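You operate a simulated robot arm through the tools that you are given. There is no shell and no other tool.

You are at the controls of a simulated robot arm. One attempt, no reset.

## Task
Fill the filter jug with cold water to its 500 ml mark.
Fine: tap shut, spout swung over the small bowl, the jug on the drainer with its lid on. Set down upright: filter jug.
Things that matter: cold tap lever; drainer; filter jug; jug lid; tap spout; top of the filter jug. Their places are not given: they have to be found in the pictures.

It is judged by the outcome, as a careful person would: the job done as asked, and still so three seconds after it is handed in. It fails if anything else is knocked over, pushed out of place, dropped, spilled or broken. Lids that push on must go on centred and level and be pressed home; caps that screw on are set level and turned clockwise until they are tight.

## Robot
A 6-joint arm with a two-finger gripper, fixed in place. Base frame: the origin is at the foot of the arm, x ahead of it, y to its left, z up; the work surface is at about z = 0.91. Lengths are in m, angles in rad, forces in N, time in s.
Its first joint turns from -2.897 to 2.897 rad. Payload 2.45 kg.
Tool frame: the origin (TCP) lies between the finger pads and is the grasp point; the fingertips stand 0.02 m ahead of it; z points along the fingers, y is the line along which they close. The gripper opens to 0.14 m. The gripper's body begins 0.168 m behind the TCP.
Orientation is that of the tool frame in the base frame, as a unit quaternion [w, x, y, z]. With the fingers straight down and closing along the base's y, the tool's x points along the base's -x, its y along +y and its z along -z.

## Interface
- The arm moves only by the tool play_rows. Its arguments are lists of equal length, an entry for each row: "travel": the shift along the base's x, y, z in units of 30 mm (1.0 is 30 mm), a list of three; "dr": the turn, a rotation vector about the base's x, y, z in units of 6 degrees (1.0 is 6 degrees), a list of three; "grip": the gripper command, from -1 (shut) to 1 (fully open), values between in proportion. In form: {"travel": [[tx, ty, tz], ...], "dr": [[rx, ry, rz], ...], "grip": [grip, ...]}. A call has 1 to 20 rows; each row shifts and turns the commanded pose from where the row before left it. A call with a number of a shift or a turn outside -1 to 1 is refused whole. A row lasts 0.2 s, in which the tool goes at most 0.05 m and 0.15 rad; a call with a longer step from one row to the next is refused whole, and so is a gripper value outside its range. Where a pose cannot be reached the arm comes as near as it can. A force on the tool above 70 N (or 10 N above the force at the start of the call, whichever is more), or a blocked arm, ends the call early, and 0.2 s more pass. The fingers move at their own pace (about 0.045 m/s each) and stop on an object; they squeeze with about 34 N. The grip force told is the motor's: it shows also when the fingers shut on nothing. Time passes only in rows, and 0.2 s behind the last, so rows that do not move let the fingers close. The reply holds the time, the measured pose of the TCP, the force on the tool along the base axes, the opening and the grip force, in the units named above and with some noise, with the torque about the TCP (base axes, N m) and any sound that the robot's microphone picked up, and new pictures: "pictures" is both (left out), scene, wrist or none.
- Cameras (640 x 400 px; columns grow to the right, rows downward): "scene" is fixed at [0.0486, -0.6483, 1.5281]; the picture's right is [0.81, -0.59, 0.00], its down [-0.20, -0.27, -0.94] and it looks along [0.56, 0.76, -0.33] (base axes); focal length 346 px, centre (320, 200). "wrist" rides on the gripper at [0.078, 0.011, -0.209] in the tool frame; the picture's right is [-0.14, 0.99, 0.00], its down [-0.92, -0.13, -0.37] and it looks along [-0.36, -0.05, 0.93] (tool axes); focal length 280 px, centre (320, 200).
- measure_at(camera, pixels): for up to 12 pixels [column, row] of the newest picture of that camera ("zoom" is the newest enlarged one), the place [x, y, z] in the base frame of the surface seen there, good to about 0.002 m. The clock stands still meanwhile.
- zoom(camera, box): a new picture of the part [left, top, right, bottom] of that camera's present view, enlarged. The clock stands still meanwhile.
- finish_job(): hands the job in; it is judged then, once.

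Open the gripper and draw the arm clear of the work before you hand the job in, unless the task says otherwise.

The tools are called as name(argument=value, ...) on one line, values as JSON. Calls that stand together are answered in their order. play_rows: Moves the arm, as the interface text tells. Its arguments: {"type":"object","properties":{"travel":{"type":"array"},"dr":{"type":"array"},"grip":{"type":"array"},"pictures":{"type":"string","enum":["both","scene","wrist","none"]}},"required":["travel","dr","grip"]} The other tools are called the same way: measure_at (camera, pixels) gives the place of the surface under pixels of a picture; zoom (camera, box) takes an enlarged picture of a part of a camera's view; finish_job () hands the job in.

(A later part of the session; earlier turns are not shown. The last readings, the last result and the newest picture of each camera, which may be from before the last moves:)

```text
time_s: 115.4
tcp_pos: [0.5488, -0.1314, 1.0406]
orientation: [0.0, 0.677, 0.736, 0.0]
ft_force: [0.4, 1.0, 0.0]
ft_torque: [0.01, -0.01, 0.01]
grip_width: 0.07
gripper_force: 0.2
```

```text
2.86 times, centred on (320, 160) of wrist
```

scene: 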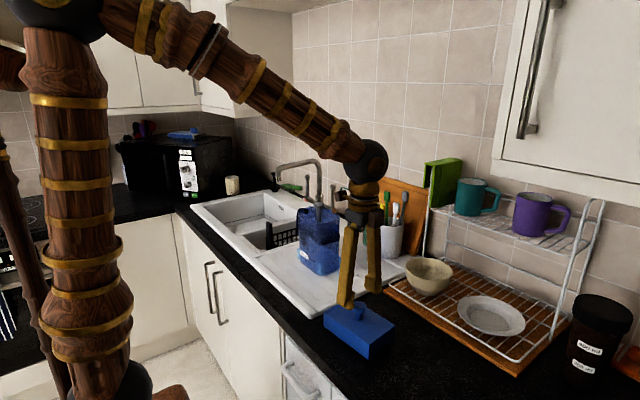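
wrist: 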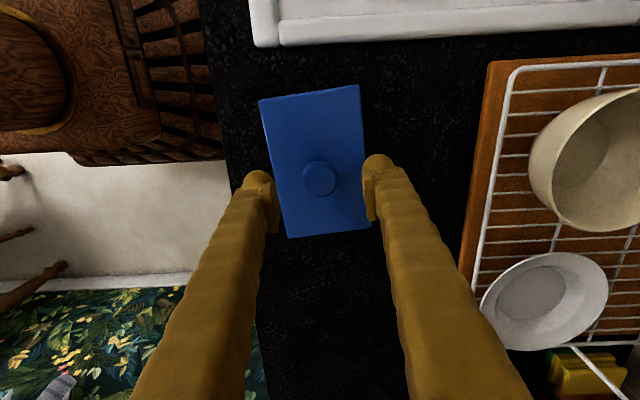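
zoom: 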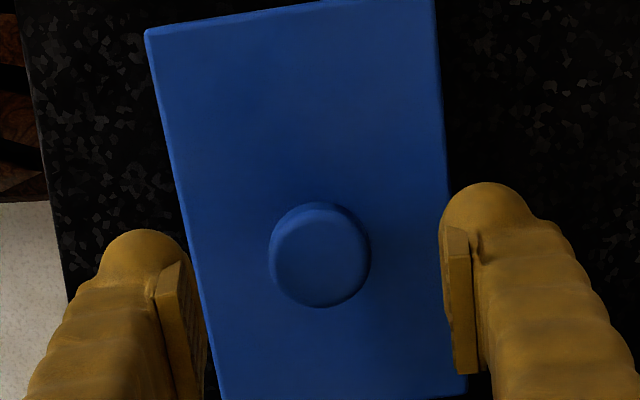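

The knob at (320,180) lies exactly on the tool axis. I lower to grasp height and close on it.

play_rows(travel=[[0, 0, -0.6], [0, 0, -0.6], [0, 0, -0.45], [0, 0, 0], [0, 0, 0], [0, 0, 0], [0, 0, 0], [0, 0, 0]], dr=[[0, 0, 0], [0, 0, 0], [0, 0, 0], [0, 0, 0], [0, 0, 0], [0, 0, 0], [0, 0, 0], [0, 0, 0]], grip=[0, 0, 0, -1, -1, -1, -1, -1])

zoom(camera="scene", box=[300, 260, 420, 370])

```text
time_s: 117.2
tcp_pos: [0.5488, -0.1299, 0.9926]
orientation: [0.001, 0.677, 0.736, 0.0]
ft_force: [-0.1, 0.7, 0.4]
ft_torque: [0.01, 0.0, 0.0]
grip_width: 0.0293
gripper_force: 34.1
```

scene: 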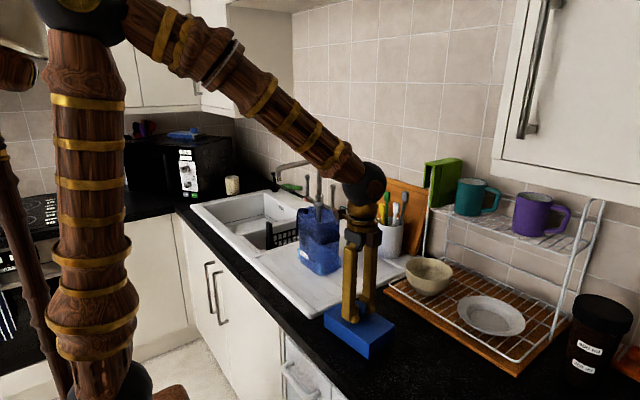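
wrist: 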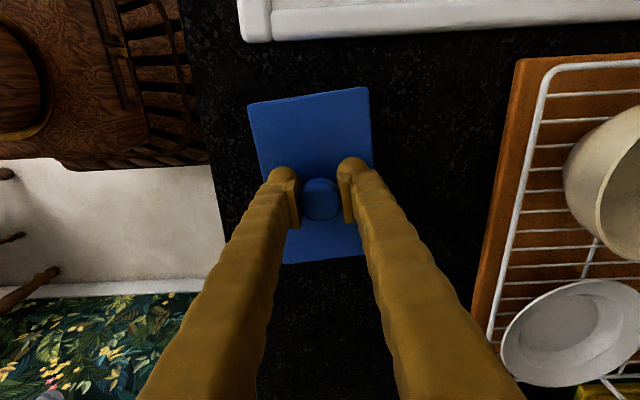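

```text
3.64 times, centred on (360, 315) of scene
```

zoom: 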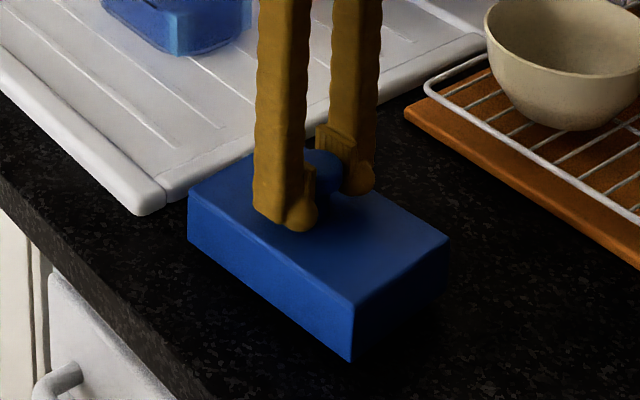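

Knob gripped (0.0293 m). I lift the lid straight up.

play_rows(travel=[[0, 0, 0.3], [0, 0, 0.6], [0, 0, 0.9], [0, 0, 0.9], [0, 0, 0.9], [0, 0, 0.9], [0, 0, 0.9], [0, 0, 0.9], [0, 0, 0.9], [0, 0, 0.9], [0, 0, 0.9], [0, 0, 0]], dr=[[0, 0, 0], [0, 0, 0], [0, 0, 0], [0, 0, 0], [0, 0, 0], [0, 0, 0], [0, 0, 0], [0, 0, 0], [0, 0, 0], [0, 0, 0], [0, 0, 0], [0, 0, 0]], grip=[-1, -1, -1, -1, -1, -1, -1, -1, -1, -1, -1, -1])

zoom(camera="scene", box=[290, 150, 430, 290])

```text
time_s: 119.8
tcp_pos: [0.547, -0.1324, 1.2617]
orientation: [0.0, 0.676, 0.737, 0.0]
ft_force: [0.4, 0.0, -1.5]
ft_torque: [-0.01, 0.01, 0.01]
grip_width: 0.0297
gripper_force: 33.4
```

scene: 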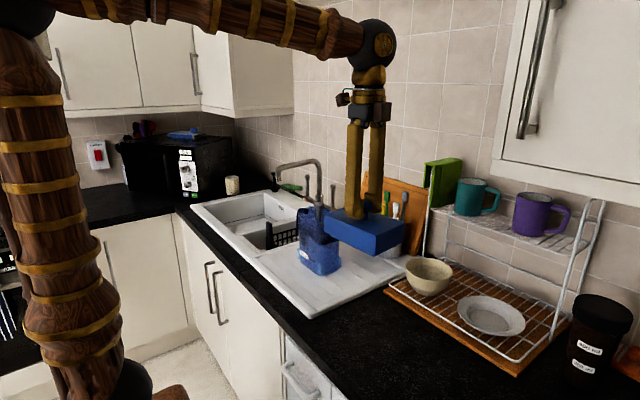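
wrist: 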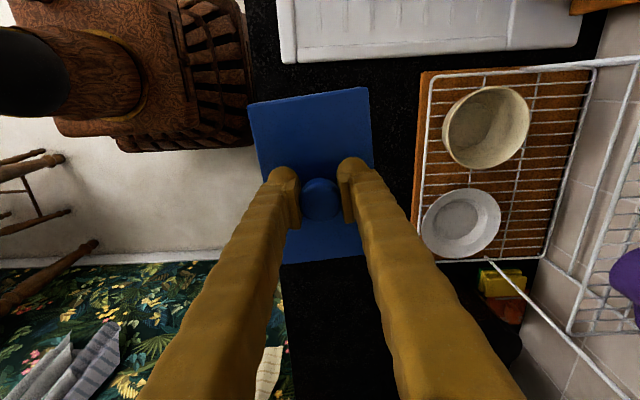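

```text
2.86 times, centred on (360, 220) of scene
```

zoom: 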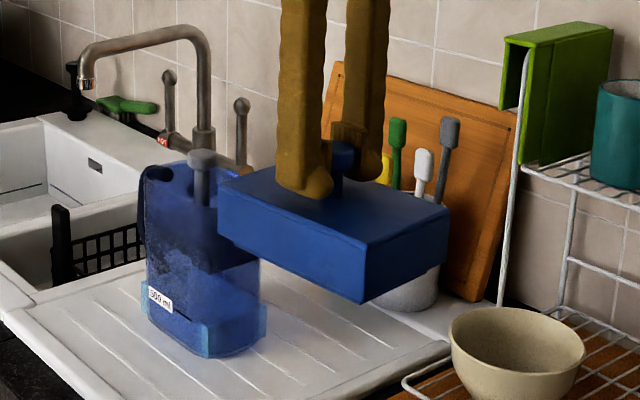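

Lid is held level (1.5 N). I measure its corners relative to the tool to find the exact offset and yaw before placing.

zoom(camera="wrist", box=[230, 75, 390, 275])

measure_at(camera="wrist", pixels=[[252, 106], [364, 91], [366, 246], [287, 259], [255, 130], [262, 160], [367, 120], [368, 145], [280, 101], [330, 95], [320, 200], [320, 190]])

```text
2.00 times, centred on (310, 175) of wrist
```

zoom: 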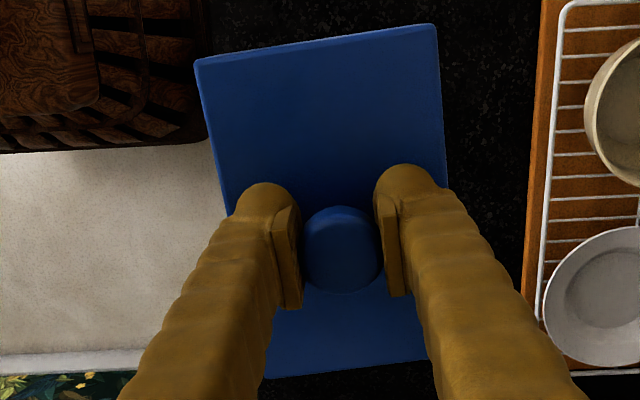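

```text
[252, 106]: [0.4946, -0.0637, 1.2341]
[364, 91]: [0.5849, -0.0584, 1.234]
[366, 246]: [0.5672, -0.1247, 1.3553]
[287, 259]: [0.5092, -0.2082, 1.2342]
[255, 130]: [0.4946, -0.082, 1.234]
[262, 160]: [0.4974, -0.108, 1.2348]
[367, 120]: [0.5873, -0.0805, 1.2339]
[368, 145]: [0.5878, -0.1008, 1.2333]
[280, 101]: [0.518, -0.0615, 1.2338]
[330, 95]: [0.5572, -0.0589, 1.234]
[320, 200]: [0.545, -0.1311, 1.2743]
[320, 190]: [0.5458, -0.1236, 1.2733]
```

Lid top reads a uniform z of 1.234 (level), aligned to the tool within 0.3°, centre on the TCP. I carry it over the jug, turning 5.4° to match the jug's axis.

play_rows(travel=[[0.15, 0.4, 0], [0.32, 0.88, 0], [0.32, 0.88, 0], [0.32, 0.88, 0], [0.32, 0.88, 0], [0.32, 0.88, 0], [0.32, 0.88, 0], [0.32, 0.88, 0], [0.32, 0.88, 0], [0.32, 0.88, 0], [0.32, 0.88, 0], [0.32, 0.88, 0], [0.32, 0.88, 0], [0.08, 0.27, 0], [0, 0, 0]], dr=[[0, 0, 0], [0, 0, -0.075], [0, 0, -0.075], [0, 0, -0.075], [0, 0, -0.075], [0, 0, -0.075], [0, 0, -0.075], [0, 0, -0.075], [0, 0, -0.075], [0, 0, -0.075], [0, 0, -0.075], [0, 0, -0.075], [0, 0, -0.05], [0, 0, 0], [0, 0, 0]], grip=[-1, -1, -1, -1, -1, -1, -1, -1, -1, -1, -1, -1, -1, -1, -1])

zoom(camera="scene", box=[270, 150, 390, 290])

```text
time_s: 123.0
tcp_pos: [0.6716, 0.2054, 1.2612]
orientation: [0.001, 0.709, 0.705, 0.0]
ft_force: [-0.2, 0.7, 0.0]
ft_torque: [-0.01, -0.02, 0.03]
grip_width: 0.0294
gripper_force: 34.0
```

scene: 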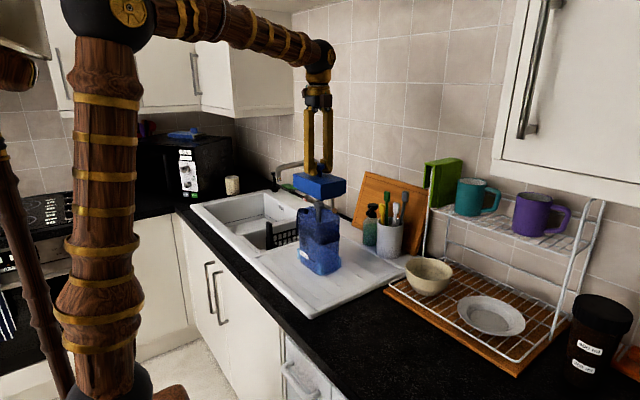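
wrist: 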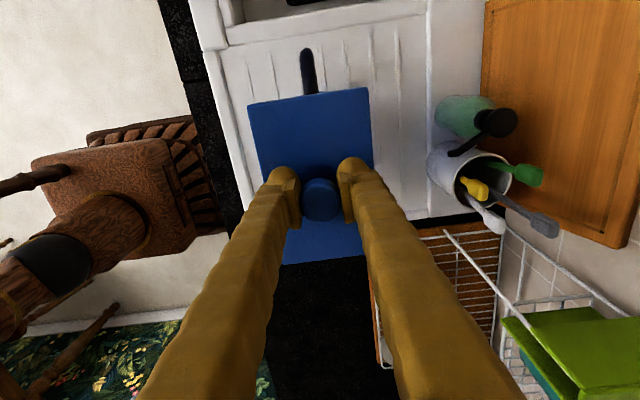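

```text
2.86 times, centred on (330, 220) of scene
```

zoom: 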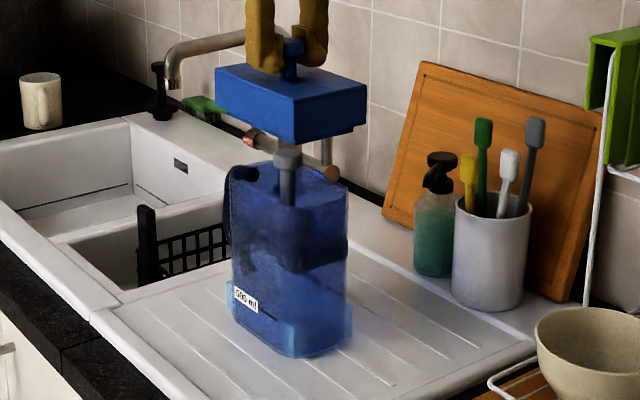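

The lid hovers above the jug. I measure the lid corners again here and the handle for alignment.

measure_at(camera="wrist", pixels=[[252, 106], [364, 92], [287, 259], [360, 250], [258, 140], [369, 140], [275, 102], [340, 95], [306, 70], [302, 70], [311, 70], [305, 55]])

measure_at(camera="wrist", pixels=[[250, 105], [255, 125], [260, 150], [264, 170], [367, 92], [370, 120], [371, 150], [371, 165], [290, 261], [300, 262], [350, 254], [362, 252]])

zoom(camera="scene", box=[285, 165, 355, 225])

```text
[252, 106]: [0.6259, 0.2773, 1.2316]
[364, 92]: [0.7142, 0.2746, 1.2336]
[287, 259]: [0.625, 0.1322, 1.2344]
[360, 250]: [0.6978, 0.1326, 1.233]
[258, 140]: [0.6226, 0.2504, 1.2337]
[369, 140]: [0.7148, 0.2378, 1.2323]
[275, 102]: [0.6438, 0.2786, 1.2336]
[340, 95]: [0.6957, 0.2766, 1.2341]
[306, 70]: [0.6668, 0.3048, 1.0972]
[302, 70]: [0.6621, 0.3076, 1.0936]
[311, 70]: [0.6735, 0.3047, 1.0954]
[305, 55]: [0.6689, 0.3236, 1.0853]
```

```text
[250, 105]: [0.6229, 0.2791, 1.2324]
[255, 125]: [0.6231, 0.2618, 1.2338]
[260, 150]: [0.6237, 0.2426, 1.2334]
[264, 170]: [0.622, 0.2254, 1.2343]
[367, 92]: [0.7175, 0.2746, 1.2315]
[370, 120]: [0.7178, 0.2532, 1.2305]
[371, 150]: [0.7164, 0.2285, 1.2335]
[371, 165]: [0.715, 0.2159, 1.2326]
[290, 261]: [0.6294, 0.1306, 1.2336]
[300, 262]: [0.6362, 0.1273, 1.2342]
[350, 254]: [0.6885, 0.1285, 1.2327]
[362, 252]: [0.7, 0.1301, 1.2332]
```

```text
6.67 times, centred on (320, 195) of scene
```

zoom: 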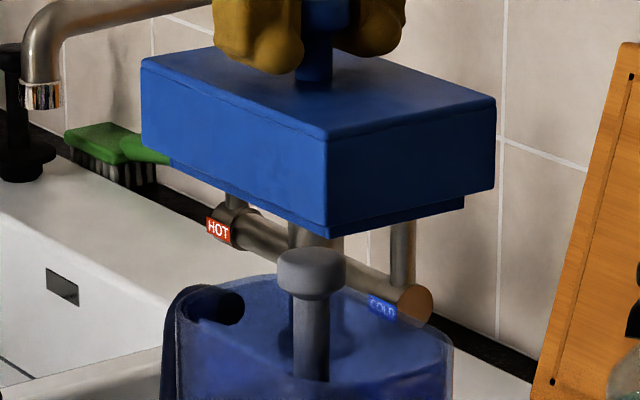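

The lid has an inset plug on its underside. Comparing readings, the lid is about 2 mm too far in +x versus the rim centre (0.668, 0.2034); I correct that and lower most of the way, watching for contact at the filter knob height.

play_rows(travel=[[-0.073, 0.02, 0], [0, 0, -0.5], [0, 0, -0.5], [0, 0, -0.3], [0, 0, -0.3], [0, 0, -0.3], [0, 0, 0]], dr=[[0, 0, 0], [0, 0, 0], [0, 0, 0], [0, 0, 0], [0, 0, 0], [0, 0, 0], [0, 0, 0]], grip=[-1, -1, -1, -1, -1, -1, -1])

zoom(camera="scene", box=[285, 180, 355, 240])

```text
time_s: 124.6
tcp_pos: [0.6669, 0.207, 1.206]
orientation: [0.001, 0.71, 0.705, 0.001]
ft_force: [0.8, 0.8, -0.8]
ft_torque: [0.02, -0.03, -0.01]
grip_width: 0.0296
gripper_force: 33.9
```

scene: 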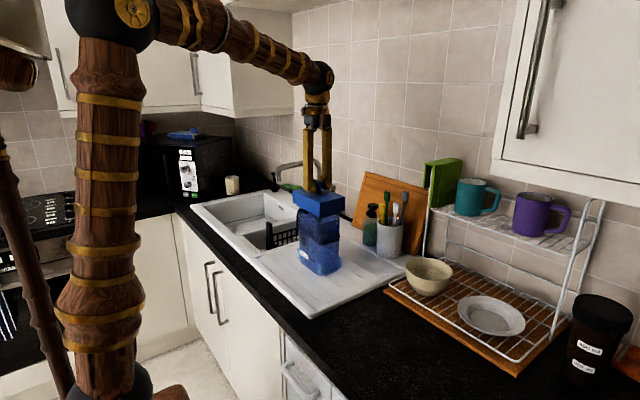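
wrist: 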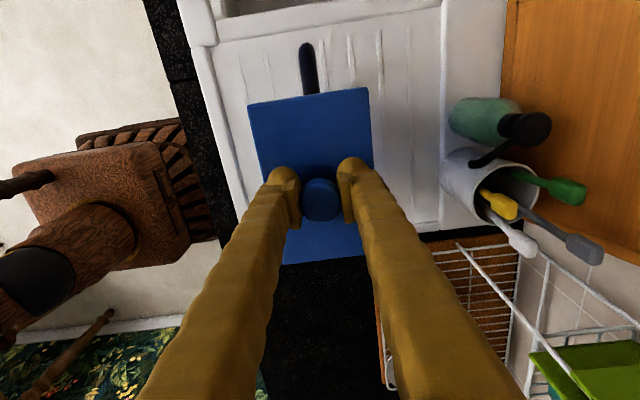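

```text
6.67 times, centred on (320, 210) of scene
```

zoom: 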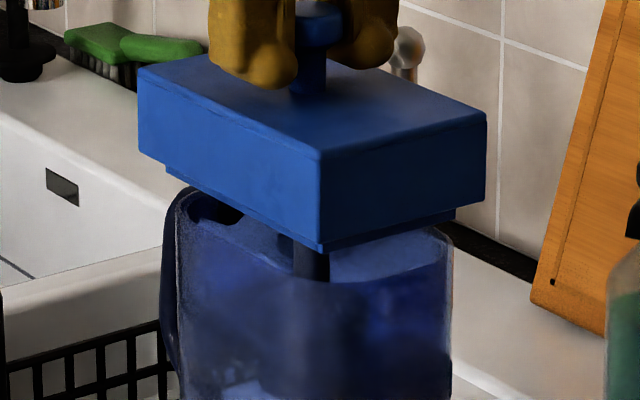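

No contact at knob height, so the lid is hollow over it. Lid bottom is now ~2.5 cm above the rim; I compare lid faces with jug wall positions from the scene camera.

measure_at(camera="zoom", pixels=[[200, 130], [250, 160], [300, 190], [350, 190], [400, 180], [460, 160], [220, 300], [250, 320], [280, 330], [380, 320], [410, 320], [435, 320]])

measure_at(camera="zoom", pixels=[[210, 260], [230, 270], [260, 290], [200, 330], [240, 350], [300, 350], [360, 340], [390, 340], [420, 340], [440, 340], [400, 290], [430, 280]])

```text
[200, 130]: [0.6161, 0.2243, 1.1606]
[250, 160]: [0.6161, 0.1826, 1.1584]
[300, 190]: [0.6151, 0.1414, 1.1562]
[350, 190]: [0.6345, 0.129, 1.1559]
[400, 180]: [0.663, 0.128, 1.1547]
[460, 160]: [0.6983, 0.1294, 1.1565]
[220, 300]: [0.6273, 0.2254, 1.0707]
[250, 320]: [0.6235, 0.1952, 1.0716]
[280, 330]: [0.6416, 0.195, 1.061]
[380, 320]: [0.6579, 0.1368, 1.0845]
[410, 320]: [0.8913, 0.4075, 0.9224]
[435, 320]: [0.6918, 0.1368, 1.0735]
```

```text
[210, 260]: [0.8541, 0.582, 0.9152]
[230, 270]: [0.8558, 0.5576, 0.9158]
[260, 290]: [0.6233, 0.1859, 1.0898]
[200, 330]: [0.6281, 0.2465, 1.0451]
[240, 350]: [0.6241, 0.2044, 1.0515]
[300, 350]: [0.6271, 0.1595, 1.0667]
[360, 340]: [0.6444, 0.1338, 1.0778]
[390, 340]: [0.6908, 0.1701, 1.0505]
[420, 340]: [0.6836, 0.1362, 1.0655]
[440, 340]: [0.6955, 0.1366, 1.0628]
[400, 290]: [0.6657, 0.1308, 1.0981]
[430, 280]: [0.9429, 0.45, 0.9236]
```

From the scene camera, the lid's −x face (0.6157) overhangs the jug wall more than it should; I shift the lid about 4 mm in +x and 1.5 mm in +y and lower to ~7 mm above the rim.

play_rows(travel=[[0.133, 0.05, 0], [0, 0, -0.2], [0, 0, -0.2], [0, 0, -0.15], [0, 0, 0], [0, 0, 0]], dr=[[0, 0, 0], [0, 0, 0], [0, 0, 0], [0, 0, 0], [0, 0, 0], [0, 0, 0]], grip=[-1, -1, -1, -1, -1, -1])

zoom(camera="scene", box=[295, 190, 345, 230])

measure_at(camera="zoom", pixels=[[150, 110], [200, 140], [250, 170], [350, 190], [400, 180], [480, 160], [160, 300], [200, 310], [240, 320], [380, 320], [420, 310], [460, 300]])

```text
time_s: 126.0
tcp_pos: [0.6709, 0.2084, 1.1888]
orientation: [-0.001, 0.71, 0.705, -0.001]
ft_force: [-0.2, 0.5, -1.1]
ft_torque: [-0.01, 0.02, 0.0]
grip_width: 0.0295
gripper_force: 34.1
```

scene: 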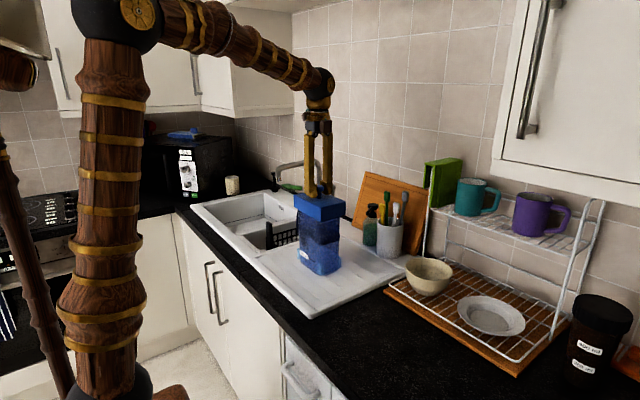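
wrist: 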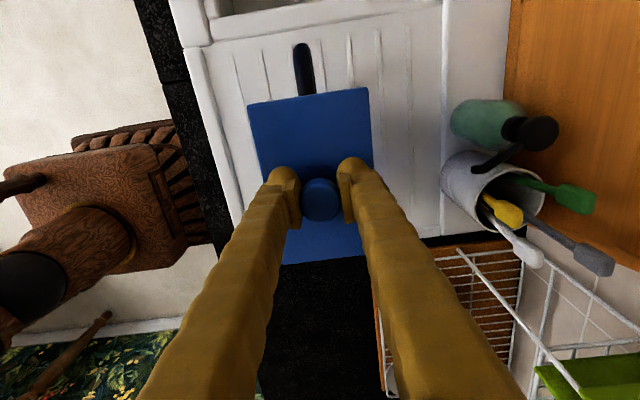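

```text
10.00 times, centred on (320, 210) of scene
```

zoom: 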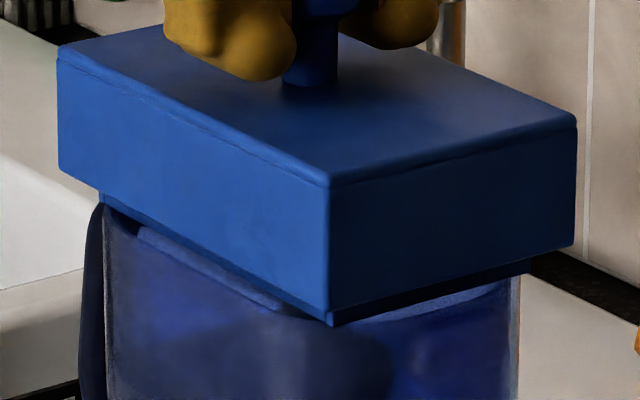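

```text
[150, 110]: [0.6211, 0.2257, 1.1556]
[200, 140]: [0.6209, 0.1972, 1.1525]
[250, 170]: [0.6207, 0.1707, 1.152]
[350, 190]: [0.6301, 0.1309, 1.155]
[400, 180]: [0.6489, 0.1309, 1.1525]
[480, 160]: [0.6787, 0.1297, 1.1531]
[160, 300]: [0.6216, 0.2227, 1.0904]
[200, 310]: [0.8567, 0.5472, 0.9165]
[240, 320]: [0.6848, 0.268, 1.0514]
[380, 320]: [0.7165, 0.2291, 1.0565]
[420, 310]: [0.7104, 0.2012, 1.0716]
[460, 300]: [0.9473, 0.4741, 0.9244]
```

The lid and jug outlines now agree within ~1 mm sideways (plug 100–530 vs jug 103–520 in the zoom). I check the handle's centreline against the lid's mid-line in the wrist view.

zoom(camera="wrist", box=[240, 30, 380, 130])

measure_at(camera="zoom", pixels=[[245, 80], [285, 80], [265, 80], [265, 120], [282, 180], [262, 180], [305, 180], [275, 240], [255, 240], [300, 240], [60, 305], [565, 240]])

```text
4.00 times, centred on (310, 80) of wrist
```

zoom: 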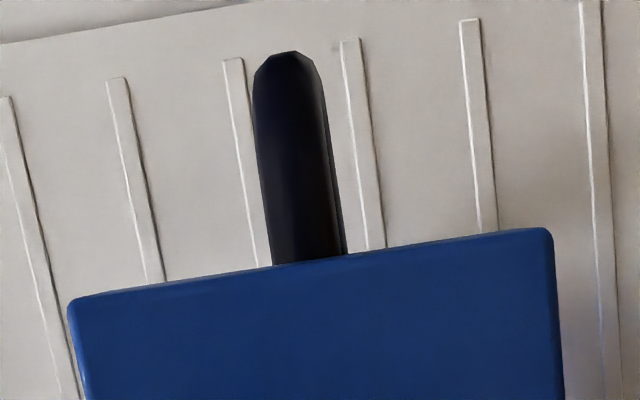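

```text
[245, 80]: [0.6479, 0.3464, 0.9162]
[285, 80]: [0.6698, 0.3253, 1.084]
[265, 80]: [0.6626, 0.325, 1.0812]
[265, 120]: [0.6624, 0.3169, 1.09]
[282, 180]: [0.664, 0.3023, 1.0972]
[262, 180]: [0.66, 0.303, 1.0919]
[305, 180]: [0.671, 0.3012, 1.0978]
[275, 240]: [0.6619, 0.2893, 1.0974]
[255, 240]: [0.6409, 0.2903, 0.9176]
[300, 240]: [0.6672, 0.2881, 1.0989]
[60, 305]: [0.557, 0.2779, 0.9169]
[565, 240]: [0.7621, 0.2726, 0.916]
```

Handle centreline x is about 0.6685 and lid centre about 0.668 — aligned. I lower in small steps toward contact.

play_rows(travel=[[0, -0.03, -0.1], [0, 0, -0.1], [0, 0, 0]], dr=[[0, 0, 0], [0, 0, 0], [0, 0, 0]], grip=[-1, -1, -1], pictures="none")

play_rows(travel=[[0, 0, -0.07], [0, 0, -0.07], [0, 0, 0]], dr=[[0, 0, 0], [0, 0, 0], [0, 0, 0]], grip=[-1, -1, -1])

zoom(camera="scene", box=[295, 190, 345, 230])

```text
time_s: 126.8
tcp_pos: [0.6709, 0.2093, 1.1828]
orientation: [0.0, 0.71, 0.704, -0.001]
ft_force: [0.3, 0.2, -1.0]
ft_torque: [0.0, 0.0, -0.01]
grip_width: 0.0294
gripper_force: 33.7
```

```text
time_s: 127.6
tcp_pos: [0.6716, 0.2075, 1.1791]
orientation: [0.0, 0.709, 0.705, 0.0]
ft_force: [-0.5, -8.7, 14.2]
ft_torque: [-0.5, -0.23, -0.01]
grip_width: 0.0292
gripper_force: 34.0
```

scene: 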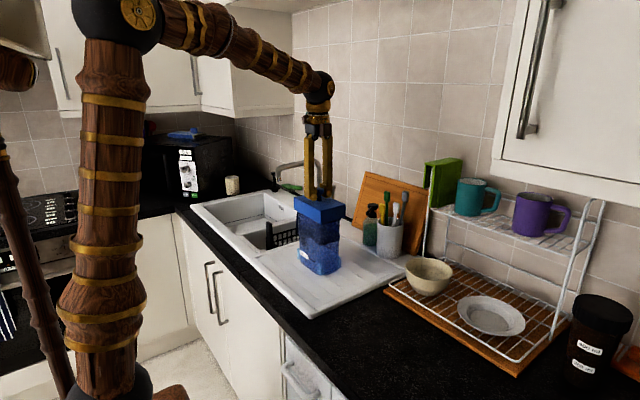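
wrist: 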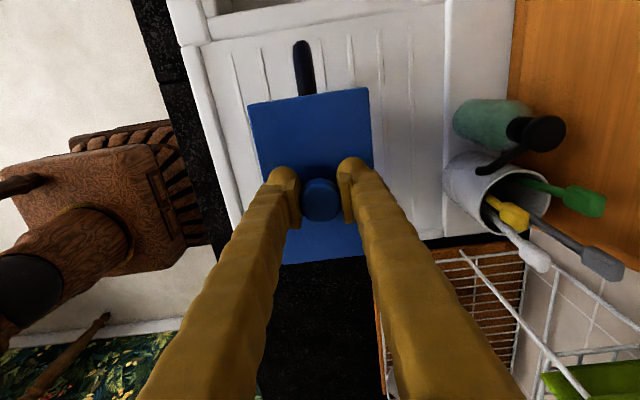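

```text
10.00 times, centred on (320, 210) of scene
```

zoom: 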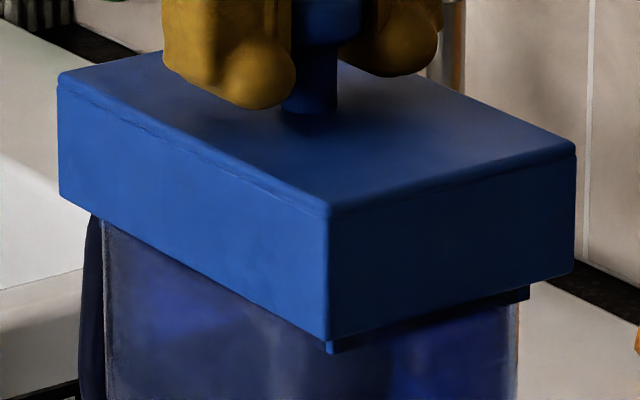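

Contact at z 1.179 with a −y push (−8.7 N): the plug's handle side is catching. I lift 2 mm, shift 2 mm toward −y, and lower again.

play_rows(travel=[[0, 0, 0.1], [0, -0.07, 0], [0, 0, -0.07], [0, 0, -0.07], [0, 0, 0]], dr=[[0, 0, 0], [0, 0, 0], [0, 0, 0], [0, 0, 0], [0, 0, 0]], grip=[-1, -1, -1, -1, -1], pictures="none")

```text
time_s: 128.8
tcp_pos: [0.671, 0.2054, 1.1794]
orientation: [0.001, 0.709, 0.705, 0.0]
ft_force: [-9.1, 0.7, 35.5]
ft_torque: [-0.09, 0.02, -0.01]
grip_width: 0.0299
gripper_force: 34.2
```

Now it resists at the +x side (Fx −9 N, Fz 35 N). I lift slightly and shift 2 mm toward −x, then try again.

play_rows(travel=[[0, 0, 0.13], [-0.07, 0, 0], [0, 0, -0.06], [0, 0, -0.06], [0, 0, 0]], dr=[[0, 0, 0], [0, 0, 0], [0, 0, 0], [0, 0, 0], [0, 0, 0]], grip=[-1, -1, -1, -1, -1], pictures="none")

```text
time_s: 130.0
tcp_pos: [0.6693, 0.2048, 1.1777]
orientation: [0.001, 0.71, 0.705, 0.001]
ft_force: [-4.8, 0.6, 25.0]
ft_torque: [-0.13, 0.04, 0.03]
grip_width: 0.0294
gripper_force: 34.2
```

Less lateral force now. I look at the lid from the scene before pressing further.

play_rows(travel=[[0, 0, 0.08], [-0.05, 0, 0], [0, 0, -0.05], [0, 0, -0.04], [0, 0, 0]], dr=[[0, 0, 0], [0, 0, 0], [0, 0, 0], [0, 0, 0], [0, 0, 0]], grip=[-1, -1, -1, -1, -1])

zoom(camera="scene", box=[295, 190, 345, 230])

measure_at(camera="zoom", pixels=[[150, 120], [200, 150], [250, 180], [350, 220], [400, 210], [480, 190], [200, 90], [250, 150], [400, 130], [500, 140], [330, 195], [120, 80]])

```text
time_s: 131.2
tcp_pos: [0.6687, 0.2057, 1.1782]
orientation: [0.0, 0.71, 0.704, 0.001]
ft_force: [1.5, -4.3, 26.6]
ft_torque: [-0.16, 0.01, 0.03]
grip_width: 0.0293
gripper_force: 34.0
```

scene: 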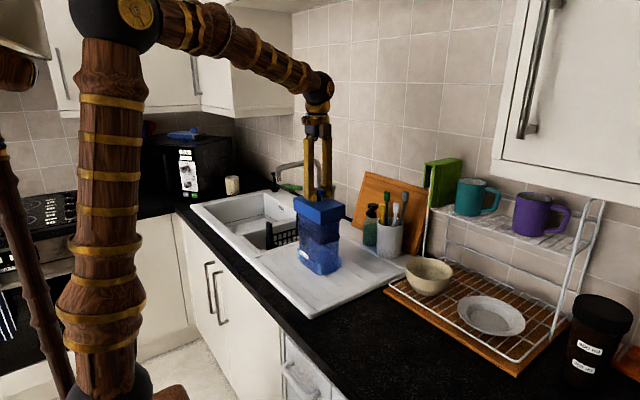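
wrist: 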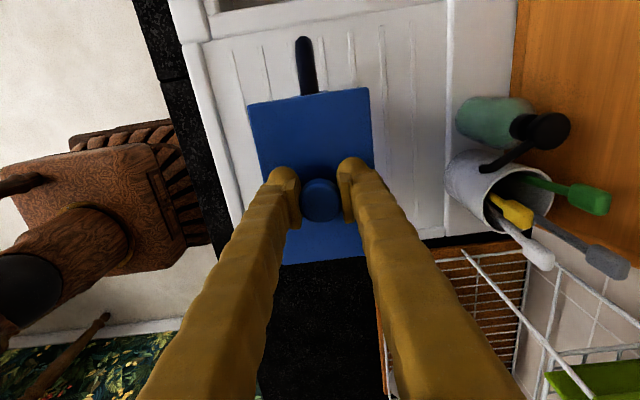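

```text
10.00 times, centred on (320, 210) of scene
```

zoom: 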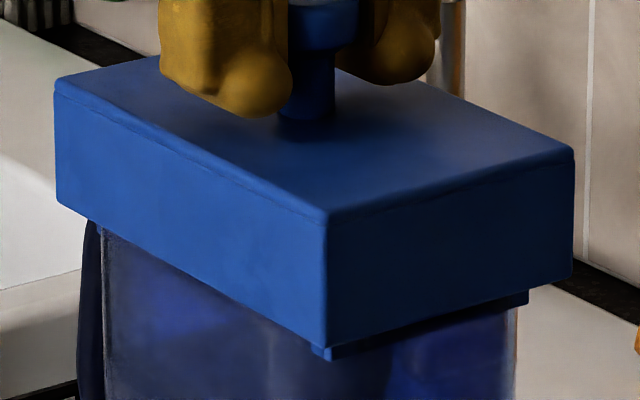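

```text
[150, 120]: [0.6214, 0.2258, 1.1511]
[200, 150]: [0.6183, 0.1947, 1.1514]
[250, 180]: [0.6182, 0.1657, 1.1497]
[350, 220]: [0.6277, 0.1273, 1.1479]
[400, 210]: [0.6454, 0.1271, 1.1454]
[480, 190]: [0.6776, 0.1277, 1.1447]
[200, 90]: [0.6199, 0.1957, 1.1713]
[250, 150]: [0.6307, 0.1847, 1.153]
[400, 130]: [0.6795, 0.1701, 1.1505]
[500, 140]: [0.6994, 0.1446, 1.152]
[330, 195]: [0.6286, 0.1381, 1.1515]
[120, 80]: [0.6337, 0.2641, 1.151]
```

The lid sits level on the rim with its plug just entering (lid top z 1.151); forces are now nearly vertical and central. I push down in 1 mm steps to see whether it goes home.

play_rows(travel=[[0, 0, -0.03], [0, 0, -0.03], [0, 0, 0]], dr=[[0, 0, 0], [0, 0, 0], [0, 0, 0]], grip=[-1, -1, -1], pictures="none")

```text
time_s: 132.0
tcp_pos: [0.6687, 0.2045, 1.1752]
orientation: [0.001, 0.71, 0.704, 0.001]
ft_force: [7.2, 2.5, 34.8]
ft_torque: [-0.07, 0.02, 0.03]
grip_width: 0.0296
gripper_force: 33.7
```

TCP moved down 3 mm with 35 N; I check whether the lid moved or the fingers slipped.

zoom(camera="scene", box=[295, 190, 345, 230])

measure_at(camera="zoom", pixels=[[150, 120], [200, 150], [250, 180], [350, 220], [400, 210], [480, 190], [250, 150], [400, 130], [500, 145], [330, 195], [120, 85], [450, 130]])

```text
10.00 times, centred on (320, 210) of scene
```

zoom: 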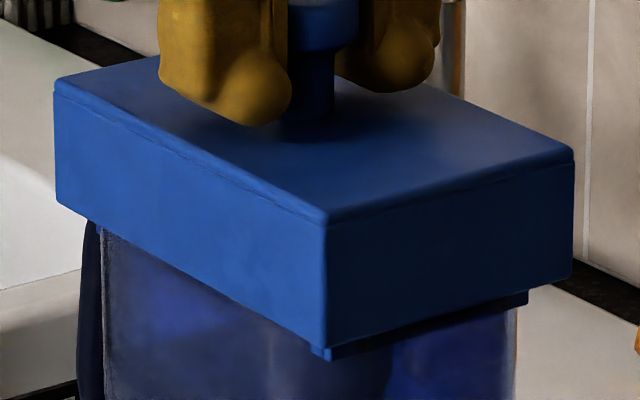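

```text
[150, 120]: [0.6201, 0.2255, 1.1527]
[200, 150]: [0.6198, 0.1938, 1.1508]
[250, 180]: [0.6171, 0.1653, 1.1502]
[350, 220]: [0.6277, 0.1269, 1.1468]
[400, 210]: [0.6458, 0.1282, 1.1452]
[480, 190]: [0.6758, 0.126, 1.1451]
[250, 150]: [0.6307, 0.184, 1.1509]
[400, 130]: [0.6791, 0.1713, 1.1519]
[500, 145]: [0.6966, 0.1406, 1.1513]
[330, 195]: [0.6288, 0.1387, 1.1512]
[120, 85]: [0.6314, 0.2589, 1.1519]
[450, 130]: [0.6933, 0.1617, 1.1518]
```

The lid itself hasn't moved (top still 1.151) — the fingers slid down the knob. I keep pushing so the fingertips bear on the lid's top on both sides of the knob, pressing it home centrally.

play_rows(travel=[[0, 0, -0.05], [0, 0, -0.05], [0, 0, -0.03], [0, 0, -0.03], [0, 0, 0]], dr=[[0, 0, 0], [0, 0, 0], [0, 0, 0], [0, 0, 0], [0, 0, 0]], grip=[-1, -1, -1, -1, -1])

zoom(camera="scene", box=[295, 190, 345, 230])

measure_at(camera="zoom", pixels=[[150, 120], [200, 150], [250, 180], [350, 220], [400, 210], [480, 190], [250, 150], [400, 130], [500, 145], [330, 195], [120, 85], [450, 130]])

```text
time_s: 133.2
tcp_pos: [0.668, 0.2049, 1.1713]
orientation: [0.0, 0.709, 0.705, 0.001]
ft_force: [8.2, -3.6, 60.8]
ft_torque: [-0.15, 0.18, 0.03]
grip_width: 0.0294
gripper_force: 33.8
```

scene: 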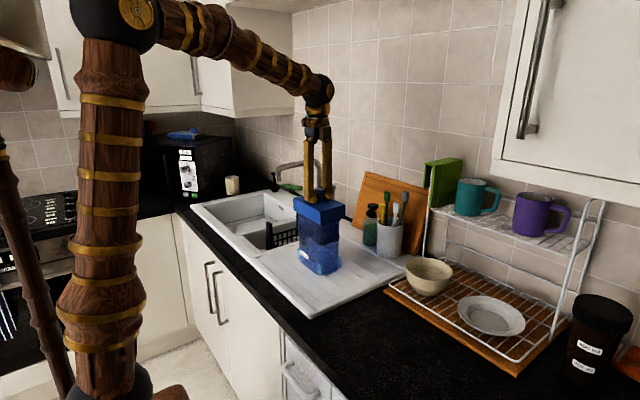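
wrist: 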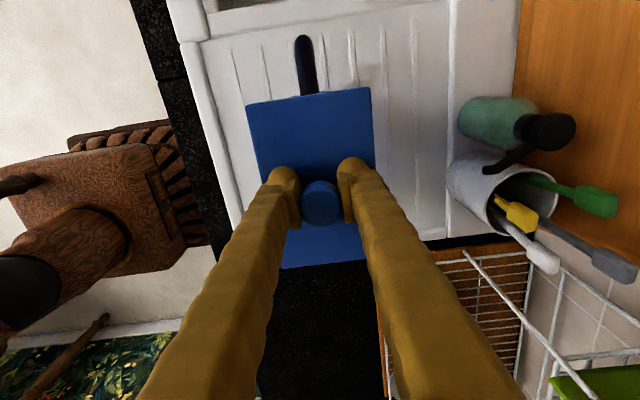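

```text
10.00 times, centred on (320, 210) of scene
```

zoom: 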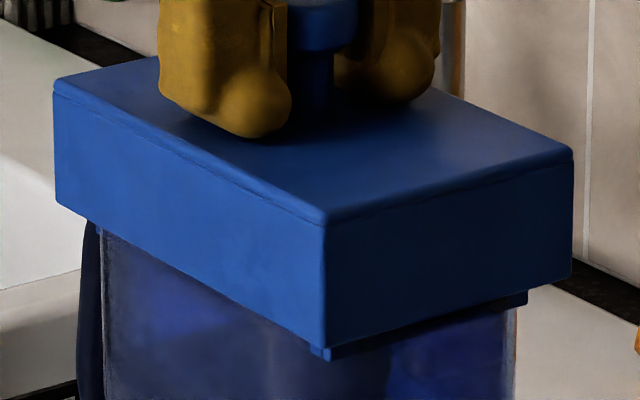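

```text
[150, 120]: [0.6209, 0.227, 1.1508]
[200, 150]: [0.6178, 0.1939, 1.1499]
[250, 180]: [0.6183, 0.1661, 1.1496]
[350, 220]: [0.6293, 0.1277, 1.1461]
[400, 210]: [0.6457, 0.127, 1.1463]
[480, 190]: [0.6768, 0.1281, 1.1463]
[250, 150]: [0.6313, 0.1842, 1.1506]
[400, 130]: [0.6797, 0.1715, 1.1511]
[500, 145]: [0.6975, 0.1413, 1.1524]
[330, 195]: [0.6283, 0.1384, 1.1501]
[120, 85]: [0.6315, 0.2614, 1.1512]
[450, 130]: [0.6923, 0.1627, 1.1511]
```

Hard stop at 61 N without movement: the plug is resting on the rim rather than dropping in, so it needs finer alignment. I ease up and lift a few mm, then measure jug and lid precisely from the same camera.

play_rows(travel=[[0, 0, 0.1], [0, 0, 0.15], [0, 0, 0.1], [0, 0, 0]], dr=[[0, 0, 0], [0, 0, 0], [0, 0, 0], [0, 0, 0]], grip=[-1, -1, -1, -1])

zoom(camera="scene", box=[295, 235, 345, 280])

zoom(camera="scene", box=[290, 185, 350, 280])

```text
time_s: 134.2
tcp_pos: [0.6681, 0.2049, 1.1802]
orientation: [-0.001, 0.71, 0.705, -0.001]
ft_force: [-0.2, 0.3, -1.0]
ft_torque: [-0.04, 0.02, -0.01]
grip_width: 0.0298
gripper_force: 34.0
```

scene: 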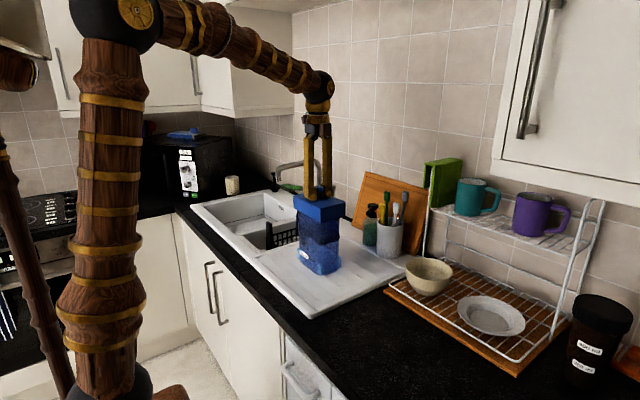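
wrist: 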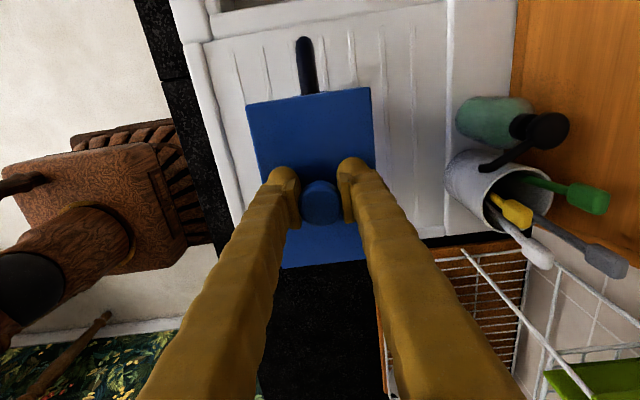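

```text
8.89 times, centred on (320, 258) of scene
```

zoom: 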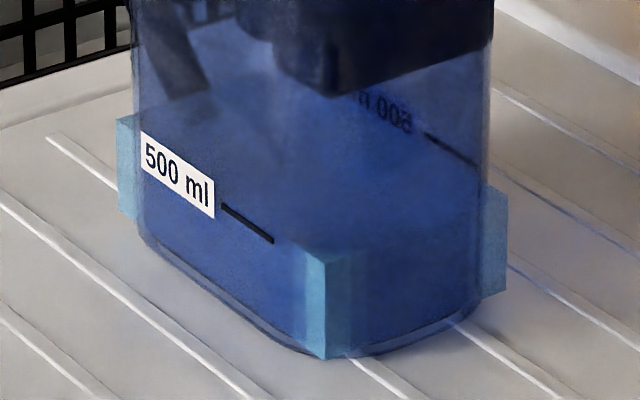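

```text
4.21 times, centred on (320, 232) of scene
```

zoom: 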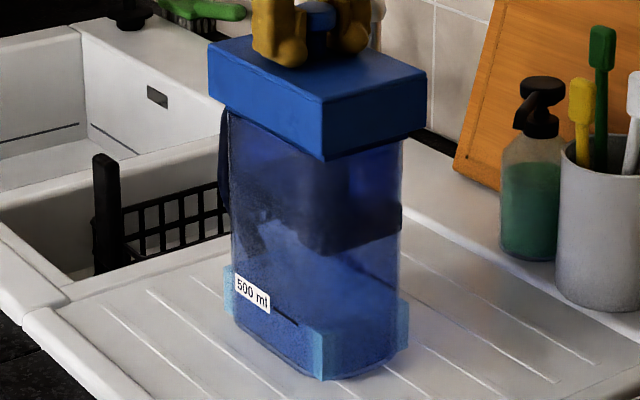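

The teal water corners mark the jug's inner cavity precisely. I measure them, then the lid's corners, from this same camera.

zoom(camera="scene", box=[295, 235, 345, 280])

measure_at(camera="zoom", pixels=[[325, 290], [324, 310], [325, 335], [318, 300], [333, 300], [120, 140], [119, 170], [122, 200], [128, 160], [505, 220], [504, 250], [500, 270]])

measure_at(camera="zoom", pixels=[[325, 280], [326, 300], [325, 320], [310, 300], [345, 300], [119, 130], [120, 155], [120, 185], [132, 180], [506, 210], [506, 235], [505, 265]])

zoom(camera="scene", box=[295, 185, 345, 230])

measure_at(camera="zoom", pixels=[[330, 240], [330, 270], [330, 300], [85, 130], [85, 160], [87, 180], [547, 200], [547, 230], [546, 260], [250, 220], [400, 240], [450, 220]])

```text
8.89 times, centred on (320, 258) of scene
```

zoom: 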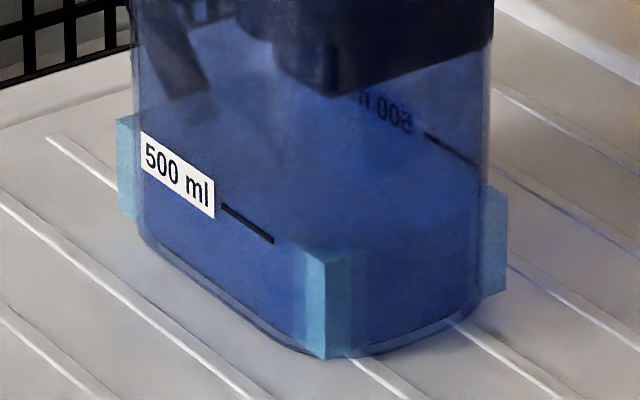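

```text
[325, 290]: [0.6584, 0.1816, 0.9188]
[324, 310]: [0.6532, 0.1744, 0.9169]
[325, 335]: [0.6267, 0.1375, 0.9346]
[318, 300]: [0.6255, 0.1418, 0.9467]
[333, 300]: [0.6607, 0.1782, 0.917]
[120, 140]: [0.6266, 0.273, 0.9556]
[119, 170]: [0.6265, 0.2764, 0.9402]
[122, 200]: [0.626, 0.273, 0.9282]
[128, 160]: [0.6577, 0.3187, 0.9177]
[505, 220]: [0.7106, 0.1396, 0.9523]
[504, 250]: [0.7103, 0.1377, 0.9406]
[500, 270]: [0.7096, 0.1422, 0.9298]
```

```text
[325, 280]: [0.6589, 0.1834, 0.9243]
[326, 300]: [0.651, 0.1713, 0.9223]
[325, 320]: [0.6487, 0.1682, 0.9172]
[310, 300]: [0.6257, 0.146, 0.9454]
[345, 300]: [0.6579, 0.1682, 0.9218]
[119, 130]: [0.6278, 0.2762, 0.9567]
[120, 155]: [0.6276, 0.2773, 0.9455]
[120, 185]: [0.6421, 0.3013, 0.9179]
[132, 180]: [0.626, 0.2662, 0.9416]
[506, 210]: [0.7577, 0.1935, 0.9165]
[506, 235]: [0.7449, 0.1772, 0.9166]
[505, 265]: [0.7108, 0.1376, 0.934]
```

```text
8.89 times, centred on (320, 208) of scene
```

zoom: 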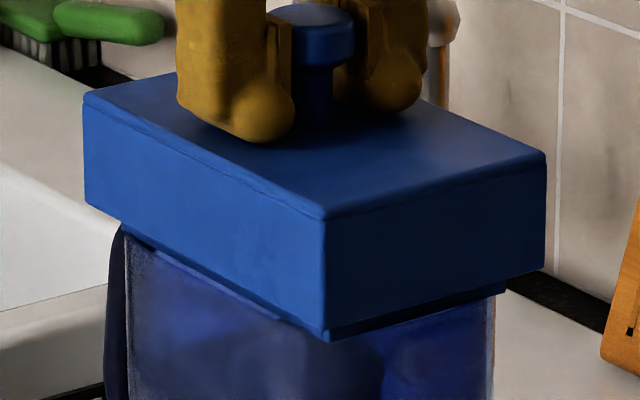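

```text
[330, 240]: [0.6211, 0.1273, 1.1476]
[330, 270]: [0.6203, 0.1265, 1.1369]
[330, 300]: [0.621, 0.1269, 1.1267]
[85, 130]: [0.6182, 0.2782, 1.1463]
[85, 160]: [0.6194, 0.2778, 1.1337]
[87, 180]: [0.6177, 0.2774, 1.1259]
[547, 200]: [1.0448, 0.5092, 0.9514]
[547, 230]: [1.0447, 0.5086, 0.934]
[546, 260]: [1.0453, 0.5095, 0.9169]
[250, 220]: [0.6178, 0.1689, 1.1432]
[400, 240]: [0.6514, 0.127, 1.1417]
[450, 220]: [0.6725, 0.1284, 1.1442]
```

From the same camera: the jug's inner cavity is centred at (0.6687, 0.2072) while the lid is centred at (0.6656, 0.2030). I shift the lid +3.1 mm in x and +4.2 mm in y and re-measure before lowering.

play_rows(travel=[[0.05, 0.07, 0], [0.053, 0.07, 0], [0, 0, 0], [0, 0, 0]], dr=[[0, 0, 0], [0, 0, 0], [0, 0, 0], [0, 0, 0]], grip=[-1, -1, -1, -1])

zoom(camera="scene", box=[295, 185, 345, 230])

measure_at(camera="zoom", pixels=[[320, 250], [318, 280], [310, 240], [87, 130], [87, 160], [90, 180], [200, 190], [250, 220], [150, 160], [360, 250], [420, 230], [500, 210]])

measure_at(camera="zoom", pixels=[[120, 150], [170, 170], [220, 200], [270, 230], [300, 250], [340, 260], [380, 250], [440, 230], [480, 220], [520, 205], [95, 150], [540, 200]])

```text
time_s: 135.2
tcp_pos: [0.6715, 0.2089, 1.1803]
orientation: [0.0, 0.709, 0.705, 0.0]
ft_force: [-0.1, 0.7, -0.7]
ft_torque: [0.01, -0.01, 0.0]
grip_width: 0.0295
gripper_force: 34.1
```

scene: 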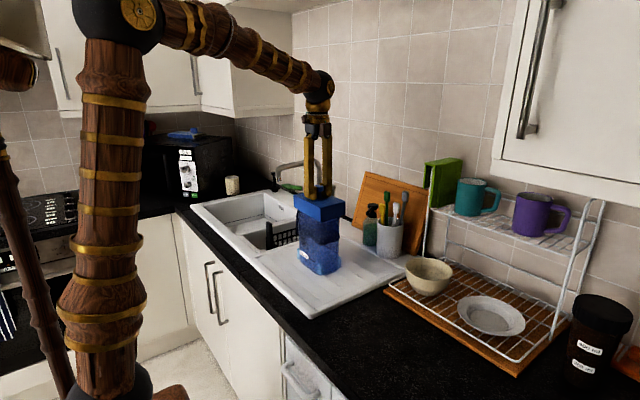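
wrist: 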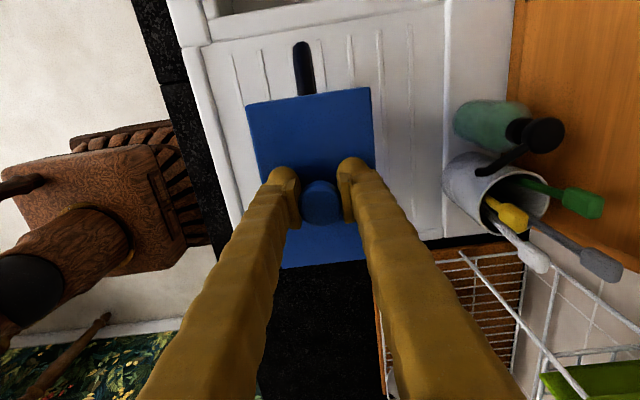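

```text
8.89 times, centred on (320, 208) of scene
```

zoom: 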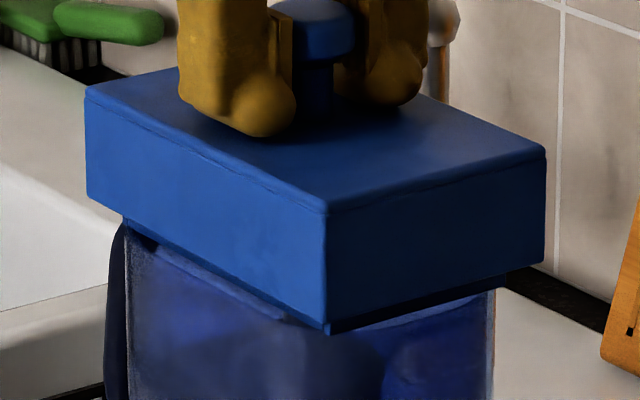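

```text
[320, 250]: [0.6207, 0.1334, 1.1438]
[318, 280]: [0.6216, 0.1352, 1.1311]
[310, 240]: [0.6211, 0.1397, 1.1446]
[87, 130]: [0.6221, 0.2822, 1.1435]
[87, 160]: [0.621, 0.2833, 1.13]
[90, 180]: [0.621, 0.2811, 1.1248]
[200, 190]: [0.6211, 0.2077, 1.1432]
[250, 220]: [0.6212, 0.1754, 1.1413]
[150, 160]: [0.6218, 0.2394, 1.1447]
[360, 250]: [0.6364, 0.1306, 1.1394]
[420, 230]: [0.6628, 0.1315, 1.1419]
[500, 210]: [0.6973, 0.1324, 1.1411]
```

```text
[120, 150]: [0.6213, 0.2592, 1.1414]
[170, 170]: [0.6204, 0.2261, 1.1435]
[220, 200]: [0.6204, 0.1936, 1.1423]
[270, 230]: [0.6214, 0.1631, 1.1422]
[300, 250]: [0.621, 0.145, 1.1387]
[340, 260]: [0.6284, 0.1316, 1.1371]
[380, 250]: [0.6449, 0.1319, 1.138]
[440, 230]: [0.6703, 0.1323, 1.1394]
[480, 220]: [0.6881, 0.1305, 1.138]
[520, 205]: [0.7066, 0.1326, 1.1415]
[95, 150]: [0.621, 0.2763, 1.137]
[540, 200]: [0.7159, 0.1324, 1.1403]
```

Now lid centre (0.6695, 0.207) matches the cavity centre (0.6687, 0.2072), yaw within 0.5°. I shave 0.7 mm in x and lower gently again.

play_rows(travel=[[-0.025, 0, -0.05], [0, 0, -0.06], [0, 0, -0.06], [0, 0, 0]], dr=[[0, 0, 0], [0, 0, 0], [0, 0, 0], [0, 0, 0]], grip=[-1, -1, -1, -1], pictures="none")

play_rows(travel=[[0, 0, -0.06], [0, 0, -0.06], [0, 0, 0]], dr=[[0, 0, 0], [0, 0, 0], [0, 0, 0]], grip=[-1, -1, -1], pictures="none")

```text
time_s: 136.2
tcp_pos: [0.6715, 0.21, 1.176]
orientation: [0.0, 0.709, 0.705, -0.001]
ft_force: [0.4, 0.1, -1.1]
ft_torque: [-0.01, -0.02, -0.03]
grip_width: 0.0295
gripper_force: 34.0
```

```text
time_s: 137.0
tcp_pos: [0.6709, 0.2115, 1.1717]
orientation: [0.0, 0.709, 0.705, 0.0]
ft_force: [1.1, -5.1, 6.4]
ft_torque: [-0.17, 0.04, -0.02]
grip_width: 0.0296
gripper_force: 34.4
```

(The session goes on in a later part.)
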